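You operate a simulated robot arm through the tools that you are given. There is no shell and no other tool. Be economical: measure what you need, move in short steps, check, and stop when the job is done.

The job below is to be done with a simulated two-armed robot. You get a single attempt, and the scene is never put back.

Task
Take the folded cream cloth and leave it on the flat white plate. Close the upper drawer of the low chest. Take the stack cover on the top of table 2 and put it away on the shelf 3 of the tall rack. Take the folded teal cloth on the top of table 2 and put it away on the top of table 1. Take the scoop and leave it on the middle shelf of the water cabinet. Take the mesh funnel on the top of table 1 and put it away on the store end of the mixing line. Carry the small tray with both arms and set it on the top of the wall table. Put the green cup in the bottom of the sink. Fetch the folded blue cloth and set it in the low box on the top of table 3. Put one of the cream cylinders from the top of table 2 on the large green tile. Take the orange pot from the top of table 2 and put it on the green tile. Pull the cloth drawer open. The order is free. Set down upright: green cup.

Only the result counts: the job must be done as asked and must still hold three seconds after the hand-in. Knocking over, shifting, dropping, spilling or breaking anything else fails it. A push-on lid holds only when it is set on centred and level and pressed home; a screw cap is set on level and turned clockwise until tight. Flat cloth is picked up by pressing the open fingertips on it (5 to 10 N) and closing them slowly along it; thin cloth reads only 2 to 8 mm in the jaws.

Robot
Two 7-joint arms with two-finger grippers on one trunk, on a base that drives. Base frame: it is fixed to the floor where the robot stands at the start and does not move with it; the origin is under the middle of the robot, x ahead of it, y to its left, z up; the surface under the hand at the start is at about z = 76. Lengths are in cm, angles in degrees, forces in N, time in s.
The left shoulder is at the start at [7.8, 15.1, 88.8], the right one opposite. With the tool pointing down near the work surface each hand reaches from about 22 to 78 cm from the robot's upright axis, wherever it stands, measured 20 degrees to its own side. Places, roughly: bottom of the sink [-10, -540, 70]; cloth drawer [170, -280, 60]; cream cylinder (3x3x4 cm) [-200, -400, 80]; flat white plate (41x24x1 cm) [-240, -230, 80]; folded blue cloth (11x8x3 cm) [-480, -310, 80]; folded cream cloth (11x8x3 cm) [50, -10, 80]; folded teal cloth (6x8x3 cm) [-240, -150, 80]; green cup (7x7x8 cm) [-40, -520, 90]; green tile [75, -300, 75]; large green tile (9x9x1 cm) [-210, -420, 80]; low box [-500, -350, 75]; mesh funnel (10x10x7 cm) [160, -240, 80]; middle shelf of the water cabinet (61x25 cm) [86, 206, 96]; orange pot [-225, -375, 75]; scoop (16x7x5 cm) [-190, -180, 80]; shelf 3 of the tall rack [-490, 230, 120]; small tray [175, -275, 75]; stack cover (47x33x13 cm) [-190, 30, 80]; store end of the mixing line [-180, -390, 80]; top of table 1 [110, -130, 80]; top of the wall table [430, -380, 80]; upper drawer of the low chest [-150, -70, 30]. Payload 2.54 kg a hand.
The tool frame of a hand sits at the grasp point between the pads (the TCP): z along the fingers, y along the line on which they close. The tips reach 3 cm beyond it. Largest opening 11.6 cm; the body of the gripper starts 9.5 cm behind the TCP.
Orientation is that of the tool frame in the base frame, as a unit quaternion [w, x, y, z]. With the fingers straight down and closing along the base's y, the tool's x points along the base's -x, its y along +y and its z along -z.

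Tools
- The arms move only by the tool servo_tool. It takes "left_steps", "right_steps" or both (then of equal length, played together; a hand with none holds still); each is text: rows parted by semicolons, each of 7 numbers parted by spaces: the shift along the base's x, y, z in units of 50 mm (1.0 is 50 mm), then the turn, a rotation vector about the base's x, y, z in units of 4 degrees (1.0 is 4 degrees), then the finger opening in mm, from 0 to 116. In form: dx dy dz ax ay az grip; .... A call has 1 to 8 rows; each row shifts and turns the commanded pose from where the row before left it. A call with a number of a shift or a turn outside -1 to 1 is refused whole. Rows are played at 5 a second. More than 5 cm and 8.6 degrees between two rows, or a gripper value outside its range, and nothing of the call is played. A pose out of reach is approached as far as the arm can. The call stops where the force on the tool passes 40 N (or 10 N more than at its start, if that is more) or the arm is blocked; 0.2 s more then pass. The fingers move at their own pace (about 7.2 cm/s each) and stop on an object; they squeeze with about 30 N. The grip force told is the motor's: it shows also when the fingers shut on nothing. Time passes only in rows, and 0.2 s behind the last, so rows that do not move let the fingers close. It gives the time, the measured TCP pose, the force on the tool (base axes), the opening and the grip force at its end, in the units of the frame above (readings bear some noise), with the torque about the TCP (base axes, N m) and any sound that the robot's microphone picked up.
- Cameras (640 x 400 px; columns grow to the right, rows downward): "scene" is now at [15.23, -1.13, 105.69]; the picture's right is [-0.23, -0.97, 0.00], its down [-0.24, 0.05, -0.97] and it looks along [0.95, -0.22, -0.24] (base axes); focal length 214 px, centre (320, 200). "left" rides on the left gripper at [6.9, 1.5, -12.2] in its tool frame; the picture's right is [-0.21, 0.98, 0.00], its down [-0.83, -0.18, -0.53] and it looks along [-0.52, -0.11, 0.85] (tool axes); focal length 251 px, centre (320, 200). "right" rides on the right gripper at [6.9, -1.5, -12.2] in its tool frame; the picture's right is [0.21, 0.98, 0.00], its down [-0.83, 0.18, -0.53] and it looks along [-0.52, 0.11, 0.85] (tool axes); focal length 251 px, centre (320, 200).
- capture(camera): a new picture of that camera. The clock stands still meanwhile.
- lift_body(by): slides the trunk up (or, below 0, down) by that many cm; the arms and the scene camera ride with it, the base frame stays. It gives what a move gives, with no picture.
- roll_base(legs): drives the robot by 1 to 6 legs, each [ahead, left, turn to the left] in cm, cm and degrees, along the robot's own axes; the way and the turn of a leg run together, so that a leg with both is an arc; at most 150 cm and 180 degrees a leg. The arms and the cameras ride along, it lands a little off, and it stops where it bumps. It gives what a move gives.
- head_to(pan, tilt): turns the head with the scene camera to pan (to the left, within 80 degrees either way) and tilt (down, from -29 to 69), counted from straight ahead of the robot. It gives what a move gives.
- point_at(camera, pixels): for up to 12 pixels [column, row] of the newest picture of that camera ("zoom" is the newest enlarged one), the place [x, y, z] in the base frame of the surface seen there, good to about 0.2 cm, but the place of the scene camera against the robot may be out by one fixed shift of up to 2.5 cm in any direction. The clock stands still meanwhile.
- enlarge(camera, box): a new picture of the part [left, top, right, bottom] of that camera's present view, enlarged. The clock stands still meanwhile.
- close_job(): hands the job in; it is judged then, once.

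Work in short steps. Measure before you move; look again where a grasp or a placing could have gone wrong, and mend it. You have 357 turns and 290 pictures in all, those below and enlarged ones among them. Open the grippers and draw the arms clear of the work before you hand the job in, unless the task says otherwise.

The tools are called after "Call:" by a JSON object that holds its "fn" and its "kwargs". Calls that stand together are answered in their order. servo_tool: Moves the arms, as the interface text tells. Its arguments: {"type":"object","properties":{"left_steps":{"type":"string"},"right_steps":{"type":"string"}},"required":[]} The other tools are called the same way: lift_body (by) slides the trunk up or down; roll_base (legs) drives the base; head_to (pan, tilt) turns the head that bears the scene camera; capture (camera) takes a picture; point_at (camera, pixels) gives the place of the surface under pixels of a picture; enlarge (camera, box) takes an enlarged picture of a part of a camera's view; close_job () hands the job in.

At the start:

```text
time: 0.0
left_tool_pos: [38.85, 12.06, 105.0]
left_tool_rot: [0.0, 0.0, 1.0, 0.0]
left_wrist_force: [0.2, 0.1, -0.1]
left_ft_torque: [-0.02, 0.02, -0.04]
left_width: 11.59
left_finger_force: 0.0
right_tool_pos: [38.49, -28.97, 96.33]
right_tool_rot: [0.0, 0.0, 1.0, 0.0]
right_wrist_force: [-0.8, 0.0, -1.3]
right_ft_torque: [0.0, -0.01, -0.01]
right_width: 11.58
right_finger_force: 0.1
trunk travel left (down, up): [-12.5, 16.4]
robot x, y, heading: [-0.14, -0.03, -0.1]
head pan, tilt: [-13.1, 14.0]
```

scene: 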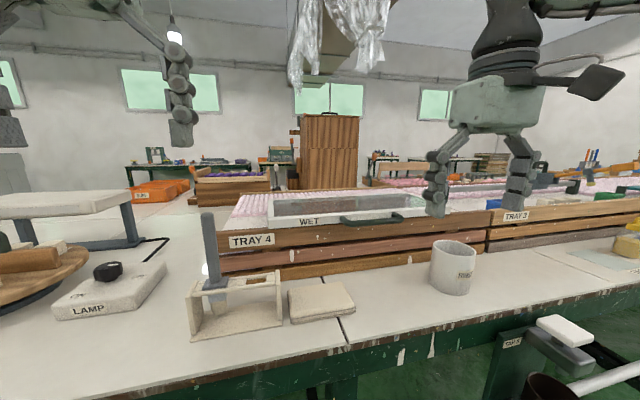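
right: 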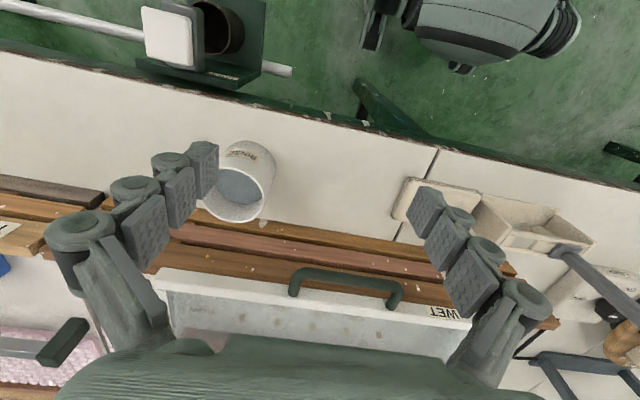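
left: 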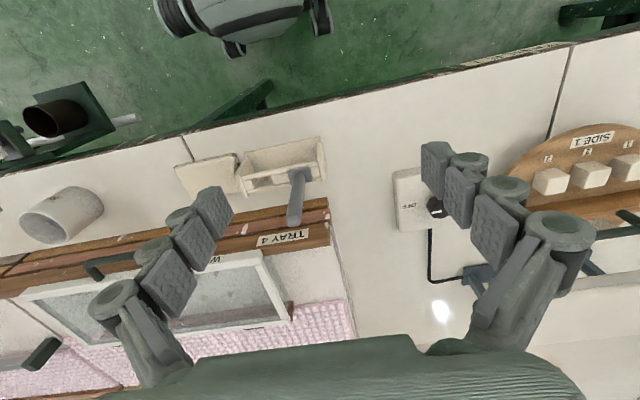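

The cream cloth appears at about (320,302) in the scene picture; I measure its corners and surroundings.

Call:
{"fn": "point_at", "kwargs": {"camera": "scene", "pixels": [[290, 292], [345, 286], [355, 308], [294, 322], [320, 300], [235, 325], [310, 345], [453, 265]]}}

Call:
{"fn": "point_at", "kwargs": {"camera": "left", "pixels": [[180, 165], [235, 155], [205, 172], [190, 190], [250, 180], [215, 140]]}}

Call:
{"fn": "point_at", "kwargs": {"camera": "right", "pixels": [[412, 182], [478, 195], [450, 200], [400, 215], [240, 190]]}}

```text
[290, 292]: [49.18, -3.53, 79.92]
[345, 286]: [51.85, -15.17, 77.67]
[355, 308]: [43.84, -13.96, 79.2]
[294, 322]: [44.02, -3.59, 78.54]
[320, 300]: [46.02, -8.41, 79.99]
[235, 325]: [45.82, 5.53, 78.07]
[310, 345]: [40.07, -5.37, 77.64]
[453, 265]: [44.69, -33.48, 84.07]
```

```text
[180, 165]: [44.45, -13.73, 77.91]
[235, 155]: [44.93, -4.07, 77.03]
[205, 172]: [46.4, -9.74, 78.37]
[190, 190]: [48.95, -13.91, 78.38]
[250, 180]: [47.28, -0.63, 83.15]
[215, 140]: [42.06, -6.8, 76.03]
```

```text
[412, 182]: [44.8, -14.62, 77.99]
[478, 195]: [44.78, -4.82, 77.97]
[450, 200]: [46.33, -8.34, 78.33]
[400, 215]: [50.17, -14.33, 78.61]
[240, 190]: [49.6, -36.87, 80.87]
```

Hand cameras put the table at z≈76 and the cloth top at z≈78.3, x 44.5–52, y −4.5..−14.3. I check the gap to the tray wall behind before grasping along x, with an enlarged view.

Call:
{"fn": "enlarge", "kwargs": {"camera": "right", "box": [360, 140, 600, 290]}}

Call:
{"fn": "point_at", "kwargs": {"camera": "left", "pixels": [[238, 165], [240, 175], [180, 178], [190, 195], [175, 235], [150, 220], [260, 205], [255, 215]]}}

```text
2.67 times, centred on (480, 215) of right
```

zoom: 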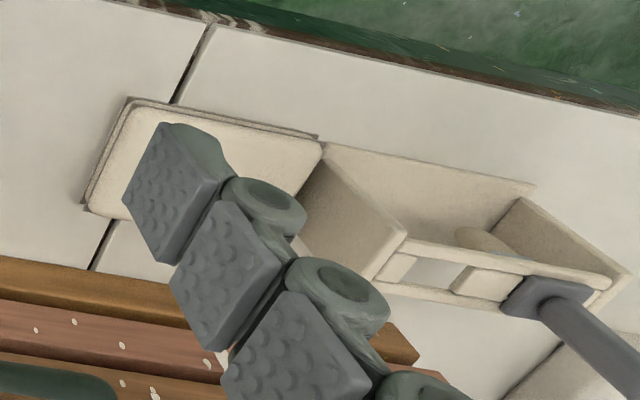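

```text
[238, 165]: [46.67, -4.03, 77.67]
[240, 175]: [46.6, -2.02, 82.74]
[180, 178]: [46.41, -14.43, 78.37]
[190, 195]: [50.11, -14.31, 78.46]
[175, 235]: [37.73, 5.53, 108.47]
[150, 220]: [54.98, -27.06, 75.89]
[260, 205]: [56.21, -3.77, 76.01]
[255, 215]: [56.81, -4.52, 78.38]
```

The wall is at x≈56.8, so there is room. I turn the right hand +90° about z while bringing it above the cloth (about x 48.2, y −9.3).

Call:
{"fn": "servo_tool", "kwargs": {"right_steps": "0.08 0 0 0 0 1 116;0.08 0 0 0 0 1 116;0.08 0 0 0 0 1 116;0.08 0 0 0 0 1 116;0.08 0 0 0 0 1 116;0.08 0 0 0 0 1 116;0.08 0 0 0 0 1 116;0.08 0 0 0 0 1 116"}}

Call:
{"fn": "servo_tool", "kwargs": {"right_steps": "0.08 0.25 0 0 0 1 116;0.08 0.25 0 0 0 1 116;0.08 0.25 0 0 0 1 116;0.08 0.25 0 0 0 1 116;0.08 0.25 0 0 0 1 116;0.08 0.25 0 0 0 1 116;0.08 0.25 0 0 0 1 116;0.08 0.25 0 0 0 1 116"}}

Call:
{"fn": "servo_tool", "kwargs": {"right_steps": "0.08 0.25 0 0 0 1 116;0.08 0.25 0 0 0 1 116;0.08 0.25 0 0 0 1 116;0.08 0.25 0 0 0 1 116;0.08 0.25 0 0 0 1 116;0.08 0.25 0 0 0 1 116;0.08 0.25 0 0 0 0.5 116;0 0 0 0 0 0 116"}}

Call:
{"fn": "capture", "kwargs": {"camera": "right"}}

```text
time: 1.8
left_tool_pos: [38.93, 12.02, 104.99]
left_tool_rot: [0.0, 0.0, 1.0, 0.0]
left_wrist_force: [-0.5, -0.4, 0.2]
left_ft_torque: [0.01, 0.02, -0.02]
left_width: 11.61
left_finger_force: 0.0
right_tool_pos: [41.62, -29.01, 96.2]
right_tool_rot: [0.0, -0.276, 0.961, -0.001]
right_wrist_force: [0.5, -0.5, 1.3]
right_ft_torque: [0.03, 0.02, 0.03]
right_width: 11.61
right_finger_force: 0.1
trunk travel left (down, up): [-12.5, 16.4]
robot x, y, heading: [0.1, -0.17, -0.0]
head pan, tilt: [-13.1, 14.0]
```

```text
time: 3.6
left_tool_pos: [39.0, 12.22, 105.14]
left_tool_rot: [0.0, 0.0, 1.0, 0.0]
left_wrist_force: [-0.1, 0.2, 0.3]
left_ft_torque: [0.01, 0.02, -0.03]
left_width: 11.56
left_finger_force: 0.0
right_tool_pos: [42.23, -15.94, 94.42]
right_tool_rot: [0.001, -0.53, 0.848, 0.0]
right_wrist_force: [0.2, 0.1, 0.9]
right_ft_torque: [0.0, -0.01, -0.01]
right_width: 11.61
right_finger_force: 0.0
right hand out of reach, approached as far as the arm can: row 5, 6, 7, 8
trunk travel left (down, up): [-12.5, 16.4]
robot x, y, heading: [0.13, 0.2, 0.0]
head pan, tilt: [-13.1, 14.0]
```

```text
time: 5.4
left_tool_pos: [38.9, 12.1, 104.97]
left_tool_rot: [0.001, 0.0, 1.0, -0.001]
left_wrist_force: [-0.2, 0.0, 0.3]
left_ft_torque: [0.0, 0.01, 0.01]
left_width: 11.6
left_finger_force: 0.0
right_tool_pos: [32.81, -8.47, 92.76]
right_tool_rot: [0.002, -0.705, 0.709, 0.0]
right_wrist_force: [-0.3, 0.8, -0.2]
right_ft_torque: [0.0, 0.02, -0.01]
right_width: 11.62
right_finger_force: 0.0
right hand out of reach, approached as far as the arm can: row 1, 2, 3, 4, 5, 6, 7
trunk travel left (down, up): [-12.5, 16.4]
robot x, y, heading: [0.03, -0.25, 0.2]
head pan, tilt: [-13.1, 14.0]
```

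```text
285 pictures are left
```

right: 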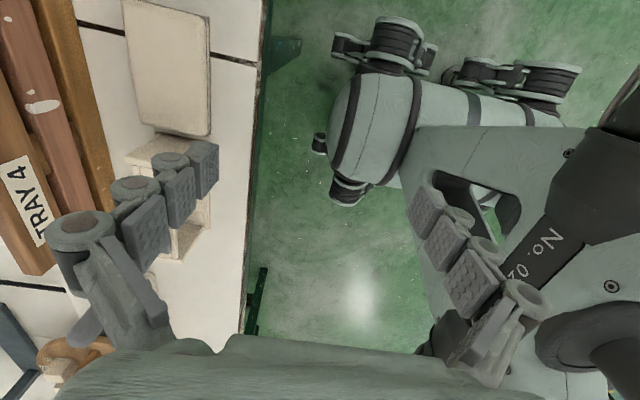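

The turned pose is not reachable across the body. I raise the hand, then roll the base 20 cm to the left so the cloth lies on the right arm's own side.

Call:
{"fn": "servo_tool", "kwargs": {"right_steps": "-0.5 -0.5 0.5 0 0 0 116;-0.5 -0.5 0.5 0 0 0 116;-0.5 -0.5 0 0 0 0 116;0 0 0 0 0 0 116"}}

Call:
{"fn": "roll_base", "kwargs": {"legs": [[0, 20, 0]]}}

Call:
{"fn": "capture", "kwargs": {"camera": "right"}}

```text
time: 6.4
left_tool_pos: [38.96, 12.16, 105.02]
left_tool_rot: [0.0, 0.0, 1.0, 0.0]
left_wrist_force: [0.7, 0.9, 0.5]
left_ft_torque: [0.02, -0.02, 0.0]
left_width: 11.62
left_finger_force: 0.0
right_tool_pos: [24.92, -15.61, 97.28]
right_tool_rot: [0.001, -0.706, 0.708, 0.0]
right_wrist_force: [-0.2, 0.4, -0.1]
right_ft_torque: [0.0, -0.01, -0.01]
right_width: 11.63
right_finger_force: 0.1
right hand out of reach, approached as far as the arm can: row 2
trunk travel left (down, up): [-12.5, 16.4]
robot x, y, heading: [-0.04, 0.01, -0.0]
head pan, tilt: [-13.1, 14.0]
```

```text
time: 8.9
left_tool_pos: [38.88, 32.22, 104.98]
left_tool_rot: [0.0, -0.002, 1.0, 0.0]
left_wrist_force: [0.4, 0.2, -0.3]
left_ft_torque: [-0.01, 0.02, 0.02]
left_width: 11.58
left_finger_force: 0.0
right_tool_pos: [25.16, 4.5, 97.29]
right_tool_rot: [0.0, 0.708, -0.707, -0.001]
right_wrist_force: [0.0, -0.1, -0.5]
right_ft_torque: [0.05, 0.0, -0.02]
right_width: 11.63
right_finger_force: 0.0
trunk travel left (down, up): [-12.5, 16.4]
robot x, y, heading: [-0.21, 19.8, 0.0]
head pan, tilt: [-13.1, 14.0]
```

```text
284 pictures are left
```

right: 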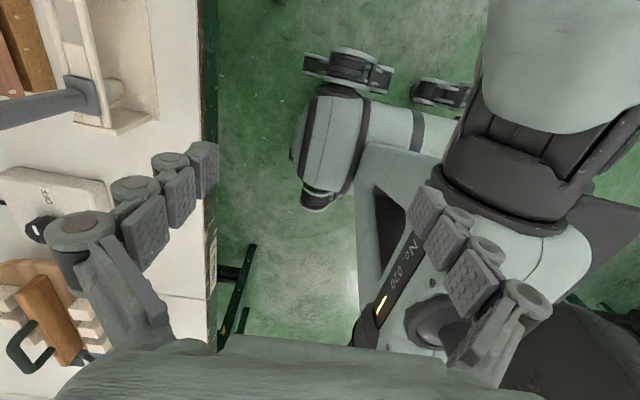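

Now I move to y −9.4 first, then forward over the cloth, and look.

Call:
{"fn": "servo_tool", "kwargs": {"right_steps": "0 -0.93 0.1 0 0 0 116;0 -0.93 0.1 0 0 0 116;0 -0.93 0 0 0 0 116;0.92 0 0 0 0 0 116;0.92 0 0 0 0 0 116;0.92 0 0 0 0 0 116;0.92 0 0 0 0 0 116;0.92 0 0 0 0 0 116"}}

Call:
{"fn": "capture", "kwargs": {"camera": "right"}}

```text
time: 10.7
left_tool_pos: [38.94, 32.11, 105.03]
left_tool_rot: [0.0, -0.002, 1.0, 0.0]
left_wrist_force: [0.6, -1.1, 0.4]
left_ft_torque: [0.03, -0.02, 0.01]
left_width: 11.59
left_finger_force: 0.0
right_tool_pos: [31.03, 8.48, 93.01]
right_tool_rot: [0.001, -0.707, 0.707, -0.001]
right_wrist_force: [-1.5, -0.8, -0.4]
right_ft_torque: [0.04, -0.03, -0.01]
right_width: 11.59
right_finger_force: 0.1
right hand out of reach, approached as far as the arm can: row 1, 2, 3, 4, 5, 6, 7, 8
trunk travel left (down, up): [-12.5, 16.4]
robot x, y, heading: [-0.24, 19.8, 0.7]
head pan, tilt: [-13.1, 14.0]
```

```text
283 pictures are left
```

right: 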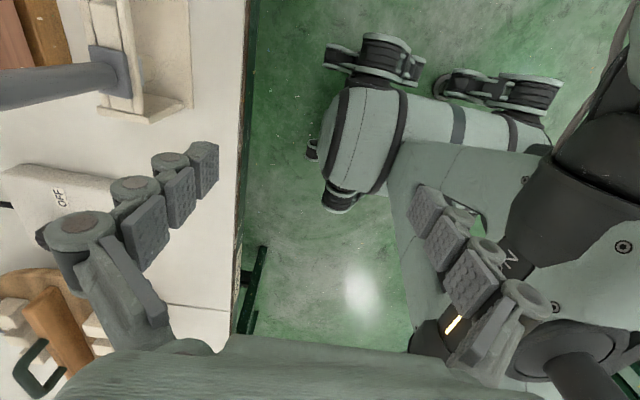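

The inward-turned wrist is at its limit. I turn the right hand back while turning the left hand outward (+90°) to use the left for this grasp.

Call:
{"fn": "servo_tool", "kwargs": {"right_steps": "-0.3 -0.3 0.4 0 0 -1 116;-0.3 -0.3 0.4 0 0 -1 116;-0.3 -0.3 0.4 0 0 -1 116;0 -0.4 0.2 0 0 -1 116;0 -0.4 0.2 0 0 -1 116;0 -0.4 0 0 0 -1 116;0 -0.4 0 0 0 -1 116;0 -0.4 0 0 0 -1 116", "left_steps": "0 0 0 0 0 1 116;0 0 0 0 0 1 116;0 0 0 0 0 1 116;0 0 0 0 0 1 116;0 0 0 0 0 1 116;0 0 0 0 0 1 116;0 0 0 0 0 1 116;0 0 0 0 0 1 116"}}

Call:
{"fn": "servo_tool", "kwargs": {"right_steps": "0 -0.4 0 0 0 -1 116;0 -0.4 0 0 0 -1 116;0 -0.4 0 0 0 -1 116;0 -0.4 0 0 0 -1 116;0 -0.4 0 0 0 -1 116;0 -0.4 0 0 0 -1 116;0 0 0 0 0 -1 116;0 0 0 0 0 -1 116", "left_steps": "0 0 0 0 0 1 116;0 0 0 0 0 1 116;0 0 0 0 0 1 116;0 0 0 0 0 1 116;0 0 0 0 0 1 116;0 0 0 0 0 1 116;0 0 0 0 0 1 116;0 0 0 0 0 1 116"}}

Call:
{"fn": "servo_tool", "kwargs": {"right_steps": "0 0 0 0 0 -1 116;0 0 0 0 0 -1 116;0 0 0 0 0 -1 116;0 0 0 0 0 -1 116;0 0 0 0 0 -1 116;0 0 0 0 0 -1 116;0 0 0 0 0 -0.5 116;0 0 0 0 0 0 116", "left_steps": "0 0 0 0 0 1 116;0 0 0 0 0 1 116;0 0 0 0 0 1 116;0 0 0 0 0 1 116;0 0 0 0 0 1 116;0 0 0 0 0 1 116;0 0 0 0 0 0.5 116;0 0 0 0 0 0 116"}}

```text
time: 12.5
left_tool_pos: [38.86, 32.08, 105.02]
left_tool_rot: [0.0, -0.278, 0.961, 0.0]
left_wrist_force: [-0.5, -0.5, 0.5]
left_ft_torque: [0.01, 0.02, -0.03]
left_width: 11.6
left_finger_force: 0.0
right_tool_pos: [26.02, -4.26, 99.71]
right_tool_rot: [0.002, -0.484, 0.875, 0.001]
right_wrist_force: [0.2, 0.3, -0.6]
right_ft_torque: [0.01, 0.0, 0.03]
right_width: 11.62
right_finger_force: 0.2
right hand out of reach, approached as far as the arm can: row 5, 6, 7, 8
trunk travel left (down, up): [-12.5, 16.4]
robot x, y, heading: [-0.29, 19.91, 0.1]
head pan, tilt: [-13.1, 14.0]
```

```text
time: 14.3
left_tool_pos: [38.93, 32.21, 104.89]
left_tool_rot: [-0.001, -0.533, 0.846, 0.001]
left_wrist_force: [0.7, 0.0, -0.3]
left_ft_torque: [-0.01, 0.0, -0.01]
left_width: 11.58
left_finger_force: 0.0
right_tool_pos: [26.07, -12.95, 97.75]
right_tool_rot: [0.0, -0.226, 0.974, 0.001]
right_wrist_force: [-0.3, 0.7, -0.7]
right_ft_torque: [0.01, -0.02, -0.01]
right_width: 11.62
right_finger_force: 0.1
right hand out of reach, approached as far as the arm can: row 1, 2, 3, 4, 5, 6
trunk travel left (down, up): [-12.5, 16.4]
robot x, y, heading: [0.07, 19.98, 0.1]
head pan, tilt: [-13.1, 14.0]
```

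```text
time: 16.1
left_tool_pos: [38.79, 32.11, 105.04]
left_tool_rot: [-0.001, 0.709, -0.705, 0.0]
left_wrist_force: [0.0, 0.1, 0.1]
left_ft_torque: [-0.02, 0.01, 0.01]
left_width: 11.6
left_finger_force: 0.1
right_tool_pos: [26.09, -13.0, 97.84]
right_tool_rot: [0.001, -0.001, 1.0, 0.0]
right_wrist_force: [0.2, 1.1, -0.2]
right_ft_torque: [0.05, 0.0, -0.02]
right_width: 11.58
right_finger_force: 0.0
trunk travel left (down, up): [-12.5, 16.4]
robot x, y, heading: [-0.16, 19.67, 0.1]
head pan, tilt: [-13.1, 14.0]
```

The left hand reached +90° easily. I roll right 41.5 cm so the left hand is over the cloth.

Call:
{"fn": "roll_base", "kwargs": {"legs": [[0, -41.5, 0]]}}

Call:
{"fn": "servo_tool", "kwargs": {"left_steps": "0.94 0 -0.6 0 0 0 116;0.94 0 -0.6 0 0 0 116;0 0 -0.6 0 0 0 116;0 0 0 0 0 0 116"}}

Call:
{"fn": "capture", "kwargs": {"camera": "left"}}

```text
time: 20.7
left_tool_pos: [38.94, -9.95, 105.14]
left_tool_rot: [0.0, 0.707, -0.707, 0.0]
left_wrist_force: [-0.1, -0.4, 0.2]
left_ft_torque: [0.01, 0.0, 0.01]
left_width: 11.6
left_finger_force: 0.1
right_tool_pos: [26.04, -54.98, 97.78]
right_tool_rot: [0.001, 0.001, 1.0, 0.0]
right_wrist_force: [0.7, 0.7, 0.2]
right_ft_torque: [-0.01, -0.05, 0.02]
right_width: 11.59
right_finger_force: 0.0
trunk travel left (down, up): [-12.5, 16.4]
robot x, y, heading: [-0.08, -22.14, -0.1]
head pan, tilt: [-13.1, 14.0]
```

```text
refused: row 1 steps farther than a row can; nothing moved
```

```text
282 pictures are left
```

left: 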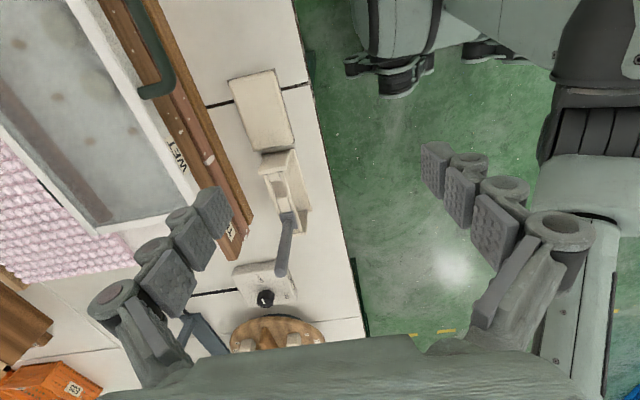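

The cloth shows at about (265,110). I measure its corners here and the tube handle top (290,270).

Call:
{"fn": "point_at", "kwargs": {"camera": "left", "pixels": [[231, 80], [275, 71], [294, 138], [264, 149], [262, 110], [287, 215], [281, 272]]}}

Call:
{"fn": "servo_tool", "kwargs": {"left_steps": "0.9 0 0 0 0 0 116;0.9 0.1 -0.4 0 0 0 116;0 0 -0.9 0 0 0 116;0 0 0 0 0 0 116"}}

Call:
{"fn": "capture", "kwargs": {"camera": "left"}}

```text
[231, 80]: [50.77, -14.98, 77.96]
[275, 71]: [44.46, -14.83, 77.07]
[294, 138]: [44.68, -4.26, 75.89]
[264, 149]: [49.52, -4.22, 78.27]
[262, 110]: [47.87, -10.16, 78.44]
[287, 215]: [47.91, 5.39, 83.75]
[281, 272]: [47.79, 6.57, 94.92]
```

```text
time: 21.7
left_tool_pos: [47.76, -9.23, 98.65]
left_tool_rot: [0.0, -0.707, 0.707, -0.001]
left_wrist_force: [-0.7, -0.2, -0.4]
left_ft_torque: [0.01, 0.03, -0.02]
left_width: 11.6
left_finger_force: 0.1
right_tool_pos: [26.02, -54.98, 97.82]
right_tool_rot: [0.001, 0.001, 1.0, 0.0]
right_wrist_force: [0.1, -0.3, -0.1]
right_ft_torque: [-0.02, 0.02, 0.0]
right_width: 11.61
right_finger_force: 0.1
trunk travel left (down, up): [-12.5, 16.4]
robot x, y, heading: [-0.02, -22.17, -0.1]
head pan, tilt: [-13.1, 14.0]
```

```text
281 pictures are left
```

left: 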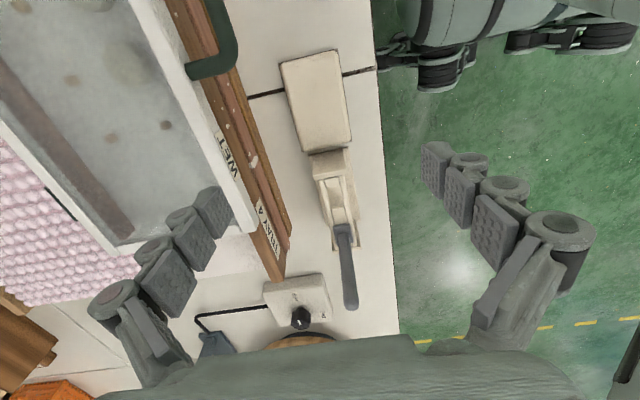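

Aligned. I descend with the fingers at 104 mm, then close.

Call:
{"fn": "servo_tool", "kwargs": {"left_steps": "0 -0.06 -0.9 0 0 0 104;0 0 -0.9 0 0 0 104;0 0 -0.9 0 0 0 104;0 0 -0.9 0 0 0 104;0 0 -0.2 0 0 0 104;0 0 0 0 0 0 104"}}

Call:
{"fn": "servo_tool", "kwargs": {"left_steps": "0 0 0 0 0 0 80;0 0 0 0 0 0 60;0 0 0 0 0 0 40;0 0 0 0 0 0 20;0 0 0 0 0 0 0;0 0 0 0 0 0 0"}}

Call:
{"fn": "capture", "kwargs": {"camera": "left"}}

```text
time: 23.1
left_tool_pos: [47.98, -9.77, 79.51]
left_tool_rot: [0.0, 0.707, -0.707, -0.001]
left_wrist_force: [0.9, -0.1, -0.3]
left_ft_torque: [-0.02, -0.01, 0.0]
left_width: 10.4
left_finger_force: 0.0
right_tool_pos: [26.03, -55.0, 97.66]
right_tool_rot: [0.001, 0.0, 1.0, 0.0]
right_wrist_force: [-0.2, -0.3, 0.2]
right_ft_torque: [0.03, -0.02, 0.01]
right_width: 11.6
right_finger_force: 0.2
trunk travel left (down, up): [-12.5, 16.4]
robot x, y, heading: [0.08, -21.83, 0.1]
head pan, tilt: [-13.1, 14.0]
```

```text
time: 24.5
left_tool_pos: [47.97, -9.82, 79.61]
left_tool_rot: [0.0, -0.707, 0.707, 0.0]
left_wrist_force: [0.5, -0.4, 2.4]
left_ft_torque: [-0.05, -0.06, -0.02]
left_width: 6.88
left_finger_force: 29.9
right_tool_pos: [26.07, -55.05, 97.75]
right_tool_rot: [0.002, 0.001, 1.0, 0.0]
right_wrist_force: [0.5, -0.3, -0.7]
right_ft_torque: [-0.01, -0.02, 0.0]
right_width: 11.58
right_finger_force: 0.0
trunk travel left (down, up): [-12.5, 16.4]
robot x, y, heading: [-0.09, -21.65, 0.0]
head pan, tilt: [-13.1, 14.0]
```

```text
280 pictures are left
```

left: 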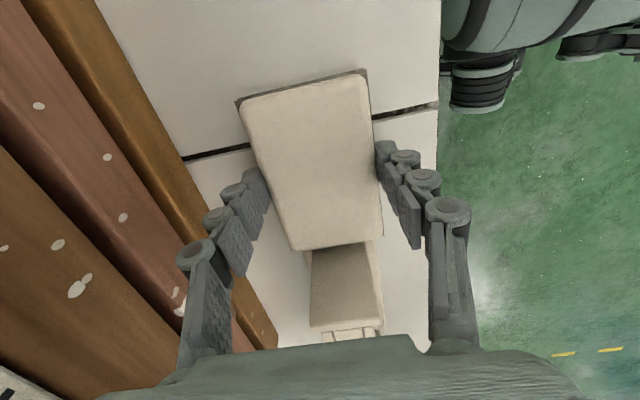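

Gripped at 6.9 cm with 30 N. I lift and look around with the head to plan the drive.

Call:
{"fn": "servo_tool", "kwargs": {"left_steps": "0 0 0.5 0 0 0 0;0 0 0.9 0 0 0 0;0 0 0.9 0 0 0 0;0 0 0.9 0 0 0 0;0 0 0.9 0 0 0 0;-0.9 0 0 0 0 0 0;-0.9 0 0 0 0 0 0;0 0 0 0 0 0 0"}}

Call:
{"fn": "head_to", "kwargs": {"pan": -75, "tilt": 12}}

Call:
{"fn": "capture", "kwargs": {"camera": "scene"}}

Call:
{"fn": "head_to", "kwargs": {"pan": 75, "tilt": 12}}

Call:
{"fn": "capture", "kwargs": {"camera": "scene"}}

Call:
{"fn": "capture", "kwargs": {"camera": "left"}}

```text
time: 26.3
left_tool_pos: [38.93, -9.74, 99.94]
left_tool_rot: [0.001, -0.707, 0.707, 0.0]
left_wrist_force: [0.3, -0.6, -0.3]
left_ft_torque: [-0.02, -0.02, 0.04]
left_width: 0.0
left_finger_force: 28.3
right_tool_pos: [26.13, -55.14, 97.75]
right_tool_rot: [0.0, 0.002, 1.0, 0.0]
right_wrist_force: [0.2, -0.6, -0.7]
right_ft_torque: [-0.01, -0.03, 0.01]
right_width: 11.59
right_finger_force: 0.0
trunk travel left (down, up): [-12.5, 16.4]
robot x, y, heading: [0.21, -21.98, 0.2]
head pan, tilt: [-13.1, 14.0]
```

```text
time: 27.6
left_tool_pos: [38.97, -9.76, 100.0]
left_tool_rot: [-0.001, -0.707, 0.707, 0.0]
left_wrist_force: [-0.5, -0.5, 0.2]
left_ft_torque: [-0.01, -0.01, 0.0]
left_width: 0.0
left_finger_force: 28.6
right_tool_pos: [26.11, -55.06, 97.71]
right_tool_rot: [0.0, 0.001, 1.0, 0.0]
right_wrist_force: [-0.2, 0.2, -0.4]
right_ft_torque: [-0.02, 0.02, -0.03]
right_width: 11.59
right_finger_force: 0.1
trunk travel left (down, up): [-12.5, 16.4]
robot x, y, heading: [-0.39, -21.98, -0.1]
head pan, tilt: [-75.0, 12.0]
```

```text
279 pictures are left
```

scene: 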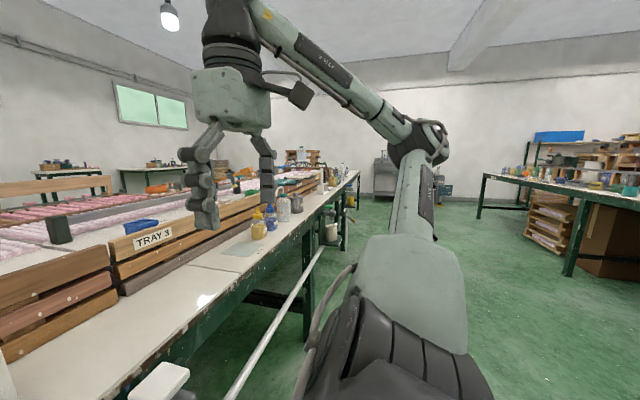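

```text
time: 30.0
left_tool_pos: [39.02, -9.75, 100.02]
left_tool_rot: [0.0, 0.707, -0.707, 0.001]
left_wrist_force: [-0.3, -0.3, -0.3]
left_ft_torque: [0.04, 0.01, 0.0]
left_width: 0.0
left_finger_force: 28.7
right_tool_pos: [26.13, -54.85, 97.88]
right_tool_rot: [-0.001, 0.002, 1.0, -0.001]
right_wrist_force: [0.4, -0.7, 0.3]
right_ft_torque: [0.02, 0.0, -0.01]
right_width: 11.6
right_finger_force: 0.2
trunk travel left (down, up): [-12.5, 16.4]
robot x, y, heading: [-0.11, -22.41, 0.0]
head pan, tilt: [75.0, 12.0]
```

```text
278 pictures are left
```

scene: 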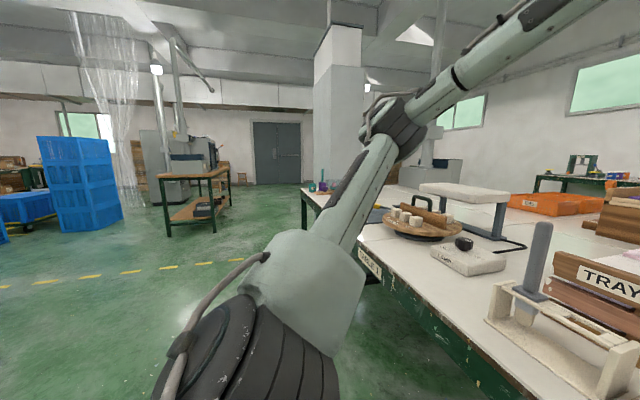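

```text
277 pictures are left
```

left: 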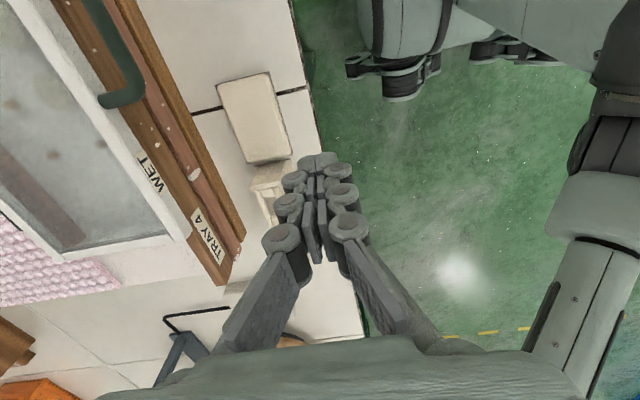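

The cloth slipped out and still lies at (255,115). I re-measure it and will retry with the tips lower and a slow lift.

Call:
{"fn": "point_at", "kwargs": {"camera": "left", "pixels": [[218, 86], [268, 76], [287, 150], [250, 161], [255, 120], [280, 60]]}}

Call:
{"fn": "enlarge", "kwargs": {"camera": "left", "box": [190, 50, 350, 200]}}

```text
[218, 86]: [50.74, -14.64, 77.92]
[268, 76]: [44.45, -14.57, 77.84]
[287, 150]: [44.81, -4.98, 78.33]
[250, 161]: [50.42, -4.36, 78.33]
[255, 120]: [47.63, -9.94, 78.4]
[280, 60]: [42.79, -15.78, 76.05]
```

```text
2.67 times, centred on (270, 125) of left
```

zoom: 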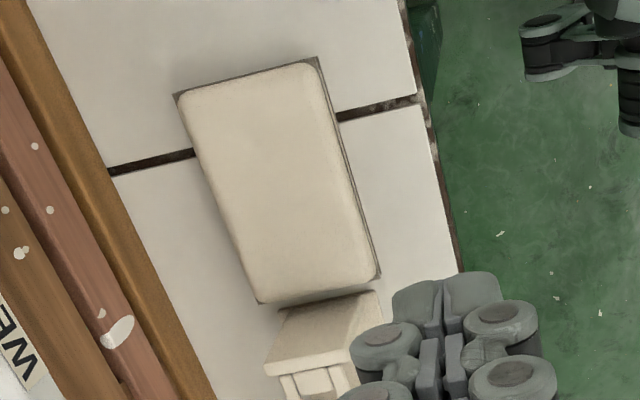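

I go back over it (centre x 47.7, y −9.6), lower to TCP 79.1, close, and lift slowly.

Call:
{"fn": "servo_tool", "kwargs": {"left_steps": "0.9 0 0 0 0 0 104;0.86 0 0 0 0 0 104;0 0 -1 0 0 0 104;0 0 -1 0 0 0 104;0 0 -1 0 0 0 104;0 0 -1 0 0 0 104;0 0 -0.18 0 0 0 104;0 0 0 0 0 0 104"}}

Call:
{"fn": "servo_tool", "kwargs": {"left_steps": "0 0 0 0 0 0 80;0 0 0 0 0 0 70;0 0 0 0 0 0 60;0 0 0 0 0 0 50;0 0 0 0 0 0 40;0 0 0 0 0 0 30;0 0 0 0 0 0 20;0 0 0 0 0 0 20"}}

Call:
{"fn": "servo_tool", "kwargs": {"left_steps": "0 0 0.06 0 0 0 20;0 0 0.1 0 0 0 20;0 0 0.1 0 0 0 20;0 0 0.1 0 0 0 20;0 0 0.1 0 0 0 20;0 0 0.1 0 0 0 20;0 0 0.1 0 0 0 20;0 0 0 0 0 0 20"}}

Call:
{"fn": "capture", "kwargs": {"camera": "left"}}

```text
time: 31.8
left_tool_pos: [47.71, -9.89, 79.05]
left_tool_rot: [-0.001, -0.707, 0.707, 0.001]
left_wrist_force: [0.0, 0.1, 0.5]
left_ft_torque: [-0.02, 0.04, 0.01]
left_width: 10.38
left_finger_force: 0.2
right_tool_pos: [26.01, -54.92, 97.77]
right_tool_rot: [0.001, 0.001, 1.0, 0.0]
right_wrist_force: [-0.3, 0.4, 0.0]
right_ft_torque: [-0.02, 0.0, 0.0]
right_width: 11.63
right_finger_force: 0.0
trunk travel left (down, up): [-12.5, 16.4]
robot x, y, heading: [0.02, -22.15, -0.0]
head pan, tilt: [75.0, 12.0]
```

```text
time: 33.6
left_tool_pos: [47.74, -9.79, 79.1]
left_tool_rot: [0.001, 0.707, -0.707, 0.0]
left_wrist_force: [1.8, 0.5, 4.0]
left_ft_torque: [-0.03, -0.02, 0.0]
left_width: 6.85
left_finger_force: 30.0
right_tool_pos: [26.02, -54.97, 97.76]
right_tool_rot: [0.001, 0.001, 1.0, 0.0]
right_wrist_force: [-0.9, -0.3, -0.1]
right_ft_torque: [0.02, -0.02, -0.02]
right_width: 11.61
right_finger_force: 0.1
trunk travel left (down, up): [-12.5, 16.4]
robot x, y, heading: [0.08, -21.84, 0.0]
head pan, tilt: [75.0, 12.0]
```

```text
time: 35.4
left_tool_pos: [47.76, -9.73, 82.42]
left_tool_rot: [0.0, -0.707, 0.707, -0.001]
left_wrist_force: [1.2, -0.5, -0.9]
left_ft_torque: [0.02, 0.01, 0.01]
left_width: 6.89
left_finger_force: 29.9
right_tool_pos: [26.12, -55.02, 97.73]
right_tool_rot: [0.001, 0.001, 1.0, 0.001]
right_wrist_force: [0.5, 0.2, 0.7]
right_ft_torque: [0.02, -0.02, -0.04]
right_width: 11.6
right_finger_force: 0.0
trunk travel left (down, up): [-12.5, 16.4]
robot x, y, heading: [-0.25, -21.96, -0.1]
head pan, tilt: [75.0, 12.0]
```

```text
275 pictures are left
```

left: 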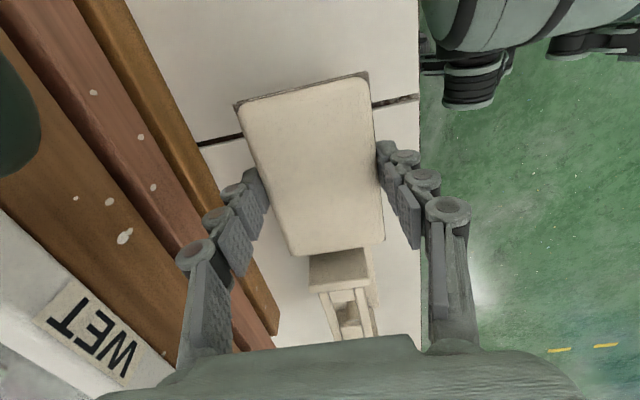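

It is held now. I lift on slowly and draw it back.

Call:
{"fn": "servo_tool", "kwargs": {"left_steps": "0 0 0.2 0 0 0 20;0 0 0.3 0 0 0 20;0 0 0.4 0 0 0 20;0 0 0.4 0 0 0 20;0 0 0.4 0 0 0 20;0 0 0.4 0 0 0 20;0 0 0.4 0 0 0 20;0 0 0.4 0 0 0 20"}}

Call:
{"fn": "servo_tool", "kwargs": {"left_steps": "-0.3 0 0.2 0 0 0 20;-0.4 0 0 0 0 0 20;-0.4 0 0 0 0 0 20;-0.4 0 0 0 0 0 20;-0.3 0 0 0 0 0 20;0 0 0 0 0 0 20"}}

Call:
{"fn": "roll_base", "kwargs": {"legs": [[-40, 0, 0], [0, 0, 90]]}}

Call:
{"fn": "head_to", "kwargs": {"pan": 60, "tilt": 15}}

Call:
{"fn": "capture", "kwargs": {"camera": "scene"}}

Call:
{"fn": "capture", "kwargs": {"camera": "left"}}

```text
time: 37.2
left_tool_pos: [47.83, -9.93, 96.97]
left_tool_rot: [0.0, 0.708, -0.706, 0.0]
left_wrist_force: [-0.4, 0.0, -0.5]
left_ft_torque: [-0.04, -0.01, -0.02]
left_width: 6.9
left_finger_force: 30.5
right_tool_pos: [26.15, -55.02, 97.88]
right_tool_rot: [0.0, 0.001, 1.0, 0.0]
right_wrist_force: [-0.6, -0.7, 0.3]
right_ft_torque: [0.02, -0.01, 0.02]
right_width: 11.61
right_finger_force: 0.1
trunk travel left (down, up): [-12.5, 16.4]
robot x, y, heading: [0.19, -21.87, 0.1]
head pan, tilt: [75.0, 12.0]
```

```text
time: 38.6
left_tool_pos: [38.84, -9.61, 97.89]
left_tool_rot: [-0.001, 0.708, -0.707, 0.0]
left_wrist_force: [-0.5, -0.4, -0.8]
left_ft_torque: [-0.01, -0.01, -0.05]
left_width: 6.88
left_finger_force: 30.2
right_tool_pos: [26.06, -54.91, 97.72]
right_tool_rot: [0.001, 0.001, 1.0, 0.0]
right_wrist_force: [0.8, 0.2, 0.2]
right_ft_torque: [-0.05, -0.03, -0.02]
right_width: 11.61
right_finger_force: 0.1
trunk travel left (down, up): [-12.5, 16.4]
robot x, y, heading: [-0.1, -22.31, -0.0]
head pan, tilt: [75.0, 12.0]
```

```text
time: 45.0
left_tool_pos: [-52.57, 16.92, 97.94]
left_tool_rot: [0.001, 1.0, -0.001, 0.0]
left_wrist_force: [0.4, 0.3, -0.1]
left_ft_torque: [0.0, 0.0, -0.01]
left_width: 6.89
left_finger_force: 30.0
right_tool_pos: [-7.09, 4.21, 97.69]
right_tool_rot: [0.001, -0.706, 0.709, 0.001]
right_wrist_force: [0.3, -0.2, 0.1]
right_ft_torque: [0.02, -0.01, 0.02]
right_width: 11.62
right_finger_force: 0.0
trunk travel left (down, up): [-12.5, 16.4]
robot x, y, heading: [-40.3, -21.76, 90.1]
head pan, tilt: [75.0, 12.0]
```

```text
time: 45.8
left_tool_pos: [-52.38, 16.92, 97.99]
left_tool_rot: [0.0, 1.0, 0.0, 0.0]
left_wrist_force: [-0.3, -0.5, -1.2]
left_ft_torque: [0.0, -0.03, 0.01]
left_width: 6.88
left_finger_force: 30.2
right_tool_pos: [-6.98, 4.17, 97.89]
right_tool_rot: [0.001, -0.706, 0.709, 0.001]
right_wrist_force: [-0.6, -0.1, 0.5]
right_ft_torque: [0.0, 0.04, 0.01]
right_width: 11.61
right_finger_force: 0.0
trunk travel left (down, up): [-12.5, 16.4]
robot x, y, heading: [-40.19, -21.89, 90.0]
head pan, tilt: [60.0, 15.0]
```

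```text
274 pictures are left
```

scene: 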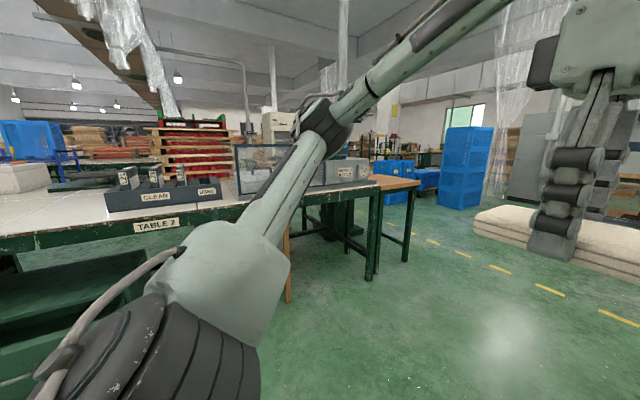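

```text
273 pictures are left
```

left: 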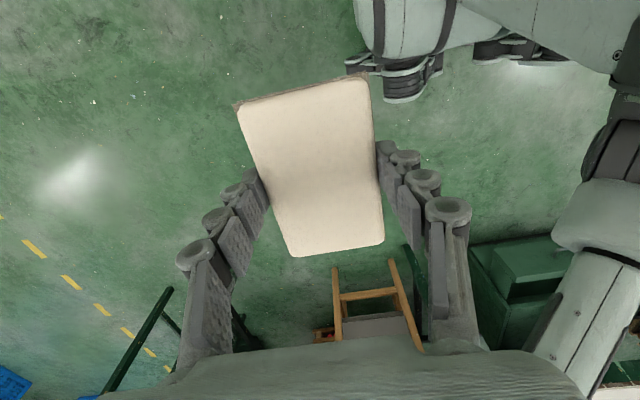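

The table 2 front is to the left. I turn 90° more to face it and look.

Call:
{"fn": "roll_base", "kwargs": {"legs": [[0, 0, 90]]}}

Call:
{"fn": "head_to", "kwargs": {"pan": 0, "tilt": 15}}

Call:
{"fn": "capture", "kwargs": {"camera": "scene"}}

Call:
{"fn": "head_to", "kwargs": {"pan": 60, "tilt": 15}}

Call:
{"fn": "capture", "kwargs": {"camera": "scene"}}

```text
time: 50.2
left_tool_pos: [-78.59, -34.96, 98.04]
left_tool_rot: [0.0, 0.699, 0.716, 0.0]
left_wrist_force: [0.6, 0.0, -1.1]
left_ft_torque: [0.01, 0.03, -0.02]
left_width: 6.88
left_finger_force: 30.1
right_tool_pos: [-66.96, 10.48, 97.75]
right_tool_rot: [0.001, 1.0, 0.011, -0.001]
right_wrist_force: [0.1, -0.7, -0.4]
right_ft_torque: [-0.01, 0.02, 0.01]
right_width: 11.58
right_finger_force: 0.0
trunk travel left (down, up): [-12.5, 16.4]
robot x, y, heading: [-40.04, -21.94, -178.6]
head pan, tilt: [60.0, 15.0]
```

```text
time: 51.5
left_tool_pos: [-78.56, -35.15, 97.92]
left_tool_rot: [0.0, 0.699, 0.715, 0.0]
left_wrist_force: [-0.6, -0.1, -0.7]
left_ft_torque: [0.01, -0.02, 0.02]
left_width: 6.89
left_finger_force: 29.8
right_tool_pos: [-67.03, 10.54, 97.73]
right_tool_rot: [0.001, 1.0, 0.011, -0.002]
right_wrist_force: [-0.4, -0.4, 0.5]
right_ft_torque: [0.0, 0.0, -0.01]
right_width: 11.58
right_finger_force: 0.1
trunk travel left (down, up): [-12.5, 16.4]
robot x, y, heading: [-40.13, -22.17, -178.5]
head pan, tilt: [0.0, 15.0]
```

```text
272 pictures are left
```

scene: 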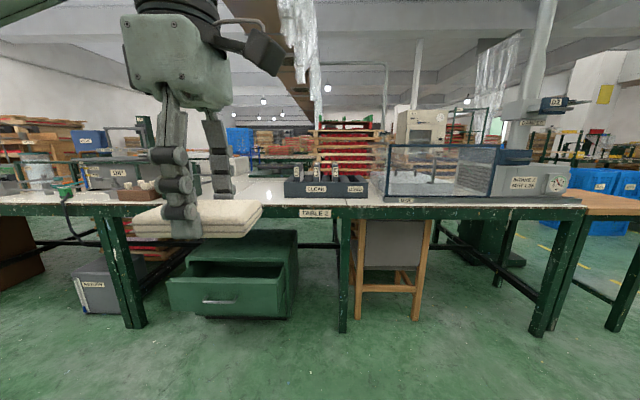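

```text
time: 52.8
left_tool_pos: [-78.55, -35.16, 97.87]
left_tool_rot: [0.0, 0.699, 0.715, 0.001]
left_wrist_force: [0.7, 0.1, -0.9]
left_ft_torque: [-0.01, -0.02, 0.01]
left_width: 6.89
left_finger_force: 29.0
right_tool_pos: [-67.11, 10.53, 97.69]
right_tool_rot: [0.0, 1.0, 0.011, -0.001]
right_wrist_force: [-0.4, 0.4, -0.9]
right_ft_torque: [0.01, 0.01, -0.02]
right_width: 11.61
right_finger_force: 0.1
trunk travel left (down, up): [-12.5, 16.4]
robot x, y, heading: [-40.28, -21.83, -178.7]
head pan, tilt: [60.0, 15.0]
```

```text
271 pictures are left
```

scene: 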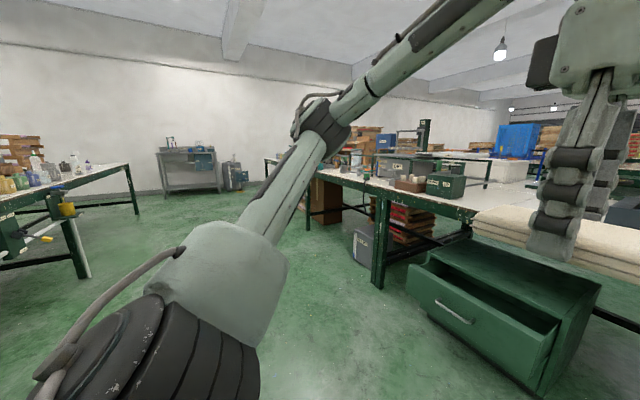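

I measure the drawer front, table edge and the things at the far left of this view.

Call:
{"fn": "point_at", "kwargs": {"camera": "scene", "pixels": [[425, 265], [555, 340], [460, 312], [480, 270], [375, 200], [315, 180], [445, 185], [402, 184], [150, 165], [60, 195], [360, 245], [395, 167]]}}

Call:
{"fn": "enlarge", "kwargs": {"camera": "scene", "box": [300, 110, 500, 240]}}

```text
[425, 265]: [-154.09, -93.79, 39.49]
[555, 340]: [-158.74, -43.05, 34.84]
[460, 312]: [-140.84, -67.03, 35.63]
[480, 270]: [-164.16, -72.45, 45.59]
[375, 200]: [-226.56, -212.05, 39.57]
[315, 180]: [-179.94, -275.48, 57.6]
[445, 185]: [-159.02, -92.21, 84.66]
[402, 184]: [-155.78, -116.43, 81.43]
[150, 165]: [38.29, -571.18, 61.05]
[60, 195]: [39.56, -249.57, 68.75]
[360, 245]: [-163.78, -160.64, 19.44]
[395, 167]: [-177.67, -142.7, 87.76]
```

```text
3.08 times, centred on (400, 175) of scene
```

zoom: 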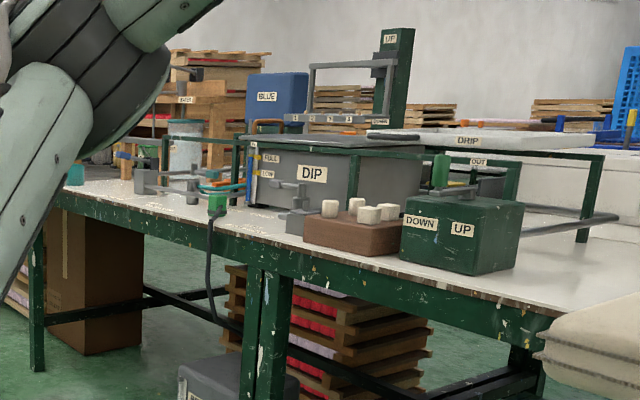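

I drive nearer the low chest so the free right hand faces the drawer, and look down at it.

Call:
{"fn": "roll_base", "kwargs": {"legs": [[0, 0, -1.4], [25, 70, 0]]}}

Call:
{"fn": "head_to", "kwargs": {"pan": -20, "tilt": 30}}

Call:
{"fn": "capture", "kwargs": {"camera": "scene"}}

Call:
{"fn": "head_to", "kwargs": {"pan": 25, "tilt": 8}}

Call:
{"fn": "capture", "kwargs": {"camera": "scene"}}

```text
time: 60.4
left_tool_pos: [-103.76, -104.82, 98.06]
left_tool_rot: [0.001, 0.706, 0.708, 0.0]
left_wrist_force: [0.4, 0.6, -0.2]
left_ft_torque: [0.03, -0.02, 0.02]
left_width: 6.88
left_finger_force: 30.8
right_tool_pos: [-91.08, -59.39, 97.76]
right_tool_rot: [0.0, 1.0, 0.001, -0.002]
right_wrist_force: [0.3, -0.4, 0.0]
right_ft_torque: [-0.03, -0.03, 0.0]
right_width: 11.62
right_finger_force: 0.0
trunk travel left (down, up): [-12.5, 16.4]
robot x, y, heading: [-65.42, -92.09, -179.8]
head pan, tilt: [60.0, 15.0]
```

```text
time: 61.9
left_tool_pos: [-103.66, -104.77, 97.98]
left_tool_rot: [0.0, 0.706, 0.708, -0.001]
left_wrist_force: [1.2, -0.4, -0.6]
left_ft_torque: [0.02, -0.02, 0.05]
left_width: 6.88
left_finger_force: 30.1
right_tool_pos: [-91.14, -59.41, 97.8]
right_tool_rot: [0.0, 1.0, 0.001, 0.0]
right_wrist_force: [0.0, -0.1, -0.7]
right_ft_torque: [-0.01, 0.0, 0.0]
right_width: 11.61
right_finger_force: 0.1
trunk travel left (down, up): [-12.5, 16.4]
robot x, y, heading: [-65.25, -92.36, -179.8]
head pan, tilt: [-20.0, 30.0]
```

```text
269 pictures are left
```

scene: 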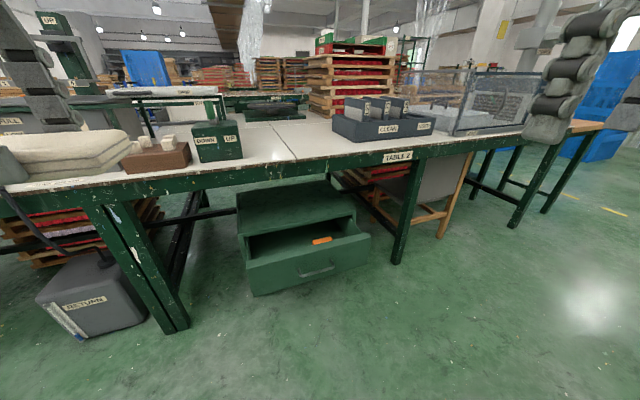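

```text
time: 63.0
left_tool_pos: [-103.6, -104.65, 97.95]
left_tool_rot: [0.0, 0.706, 0.708, 0.0]
left_wrist_force: [0.2, 0.7, -0.2]
left_ft_torque: [0.03, -0.01, -0.03]
left_width: 6.87
left_finger_force: 29.8
right_tool_pos: [-91.14, -59.44, 97.82]
right_tool_rot: [0.0, 1.0, 0.001, -0.001]
right_wrist_force: [-0.4, -0.1, 0.1]
right_ft_torque: [-0.01, 0.01, -0.03]
right_width: 11.61
right_finger_force: 0.1
trunk travel left (down, up): [-12.5, 16.4]
robot x, y, heading: [-64.96, -92.38, -180.0]
head pan, tilt: [25.0, 8.0]
```

```text
268 pictures are left
```

scene: 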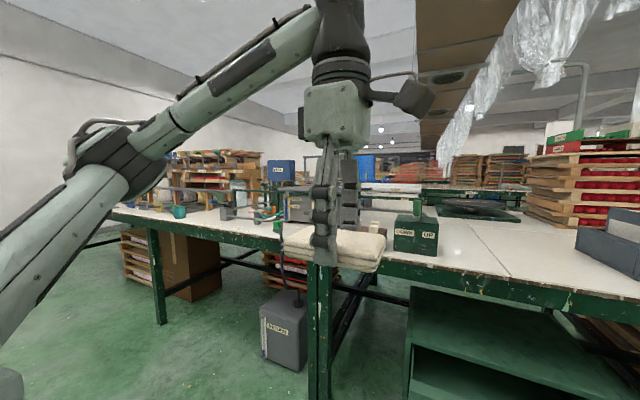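

I re-aim at the chest and enlarge it to measure the drawer front.

Call:
{"fn": "head_to", "kwargs": {"pan": -20, "tilt": 35}}

Call:
{"fn": "enlarge", "kwargs": {"camera": "scene", "box": [190, 120, 430, 270]}}

```text
time: 64.1
left_tool_pos: [-103.89, -104.81, 98.02]
left_tool_rot: [-0.001, 0.706, 0.708, 0.0]
left_wrist_force: [0.7, 0.4, 0.6]
left_ft_torque: [0.01, -0.01, 0.0]
left_width: 6.87
left_finger_force: 30.3
right_tool_pos: [-91.15, -59.35, 97.79]
right_tool_rot: [0.001, 1.0, 0.0, -0.001]
right_wrist_force: [0.0, 0.4, 0.2]
right_ft_torque: [-0.03, 0.02, 0.0]
right_width: 11.61
right_finger_force: 0.1
trunk travel left (down, up): [-12.5, 16.4]
robot x, y, heading: [-65.15, -91.86, -179.7]
head pan, tilt: [-20.0, 35.0]
```

```text
2.67 times, centred on (310, 195) of scene
```

zoom: 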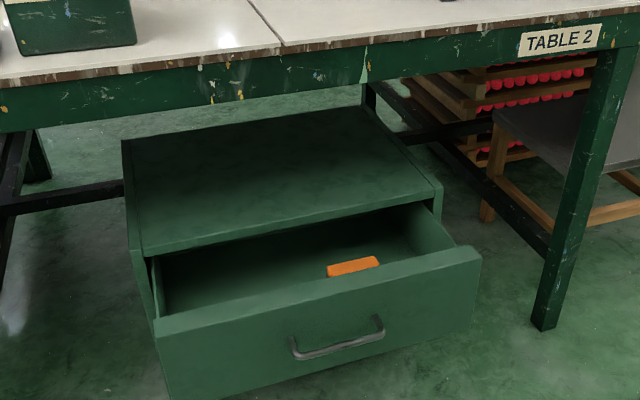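

Call:
{"fn": "point_at", "kwargs": {"camera": "zoom", "pixels": [[155, 322], [475, 250], [250, 365], [345, 350], [145, 252], [440, 190], [125, 145], [320, 70], [160, 83], [290, 160], [300, 310], [440, 325]]}}

```text
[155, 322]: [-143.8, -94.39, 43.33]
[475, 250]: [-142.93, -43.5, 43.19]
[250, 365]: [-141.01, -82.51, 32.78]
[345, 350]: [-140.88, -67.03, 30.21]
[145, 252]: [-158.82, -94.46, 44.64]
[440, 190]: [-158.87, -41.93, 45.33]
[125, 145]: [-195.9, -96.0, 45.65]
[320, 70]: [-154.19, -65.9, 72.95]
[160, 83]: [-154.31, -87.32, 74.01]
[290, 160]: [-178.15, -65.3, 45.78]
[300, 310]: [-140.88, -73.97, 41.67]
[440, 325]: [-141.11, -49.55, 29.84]
```

Drawer front is at x≈−141, its top z≈42; chest front x≈−159; table edge x≈−154. I drive 30 cm ahead, lower the trunk, and tilt the right hand forward 30° with fingers shut.

Call:
{"fn": "roll_base", "kwargs": {"legs": [[29, 0, 0]]}}

Call:
{"fn": "lift_body", "kwargs": {"by": -12.4}}

Call:
{"fn": "servo_tool", "kwargs": {"right_steps": "0 0 -0.9 0 1 0 0;0 0 -0.9 0 1 0 0;0 0 -0.9 0 1 0 0;0 0 -0.9 0 1 0 0;0 0 -0.9 0 1 0 0;0 0 -0.9 0 1 0 0;0 0 -0.9 0 1 0 0;0 0 -0.9 0 0.5 0 0"}}

Call:
{"fn": "capture", "kwargs": {"camera": "right"}}

Call:
{"fn": "capture", "kwargs": {"camera": "scene"}}

```text
time: 66.1
left_tool_pos: [-132.48, -105.09, 97.92]
left_tool_rot: [0.0, 0.705, 0.709, 0.0]
left_wrist_force: [0.3, 0.8, -0.3]
left_ft_torque: [-0.05, 0.04, 0.01]
left_width: 6.88
left_finger_force: 30.0
right_tool_pos: [-119.97, -59.6, 97.79]
right_tool_rot: [0.001, 1.0, 0.002, -0.001]
right_wrist_force: [0.0, -0.3, -0.7]
right_ft_torque: [0.0, 0.01, 0.01]
right_width: 11.61
right_finger_force: 0.1
trunk travel left (down, up): [-12.5, 16.4]
robot x, y, heading: [-93.25, -92.27, -179.8]
head pan, tilt: [-20.0, 35.0]
```

```text
time: 67.6
left_tool_pos: [-132.39, -105.05, 85.62]
left_tool_rot: [-0.001, 0.705, 0.709, 0.0]
left_wrist_force: [0.0, -0.7, -0.8]
left_ft_torque: [-0.02, -0.01, -0.01]
left_width: 6.89
left_finger_force: 30.3
right_tool_pos: [-119.96, -59.63, 85.32]
right_tool_rot: [0.0, 1.0, 0.002, -0.001]
right_wrist_force: [0.1, -0.2, 0.2]
right_ft_torque: [-0.01, 0.01, 0.0]
right_width: 11.59
right_finger_force: 0.0
trunk travel left (down, up): [-0.1, 28.8]
robot x, y, heading: [-93.75, -92.53, -179.9]
head pan, tilt: [-20.0, 35.0]
```

```text
time: 69.4
left_tool_pos: [-132.38, -105.01, 85.46]
left_tool_rot: [0.001, 0.705, 0.709, 0.0]
left_wrist_force: [0.2, -0.4, -0.7]
left_ft_torque: [-0.01, -0.01, -0.02]
left_width: 6.87
left_finger_force: 30.0
right_tool_pos: [-128.2, -50.61, 54.73]
right_tool_rot: [0.001, 0.966, 0.003, -0.259]
right_wrist_force: [0.4, -0.5, 0.7]
right_ft_torque: [0.01, -0.03, 0.0]
right_width: 0.01
right_finger_force: 28.0
right hand out of reach, approached as far as the arm can: row 4, 5, 6, 7, 8
trunk travel left (down, up): [-0.1, 28.8]
robot x, y, heading: [-93.77, -92.62, -179.7]
head pan, tilt: [-20.0, 35.0]
```

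```text
266 pictures are left
```

right: 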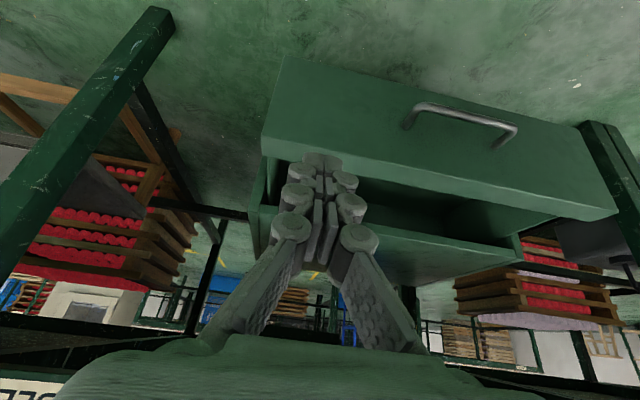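

```text
265 pictures are left
```

scene: 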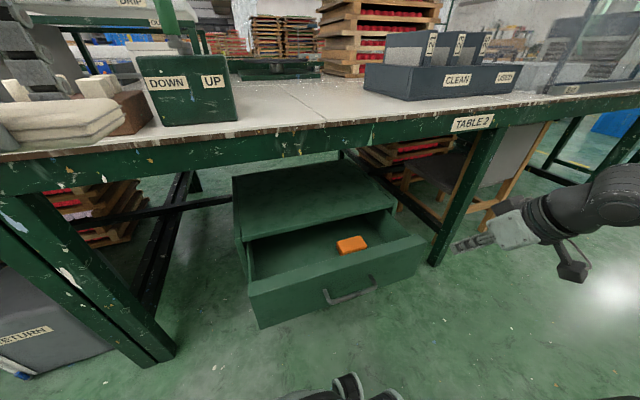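

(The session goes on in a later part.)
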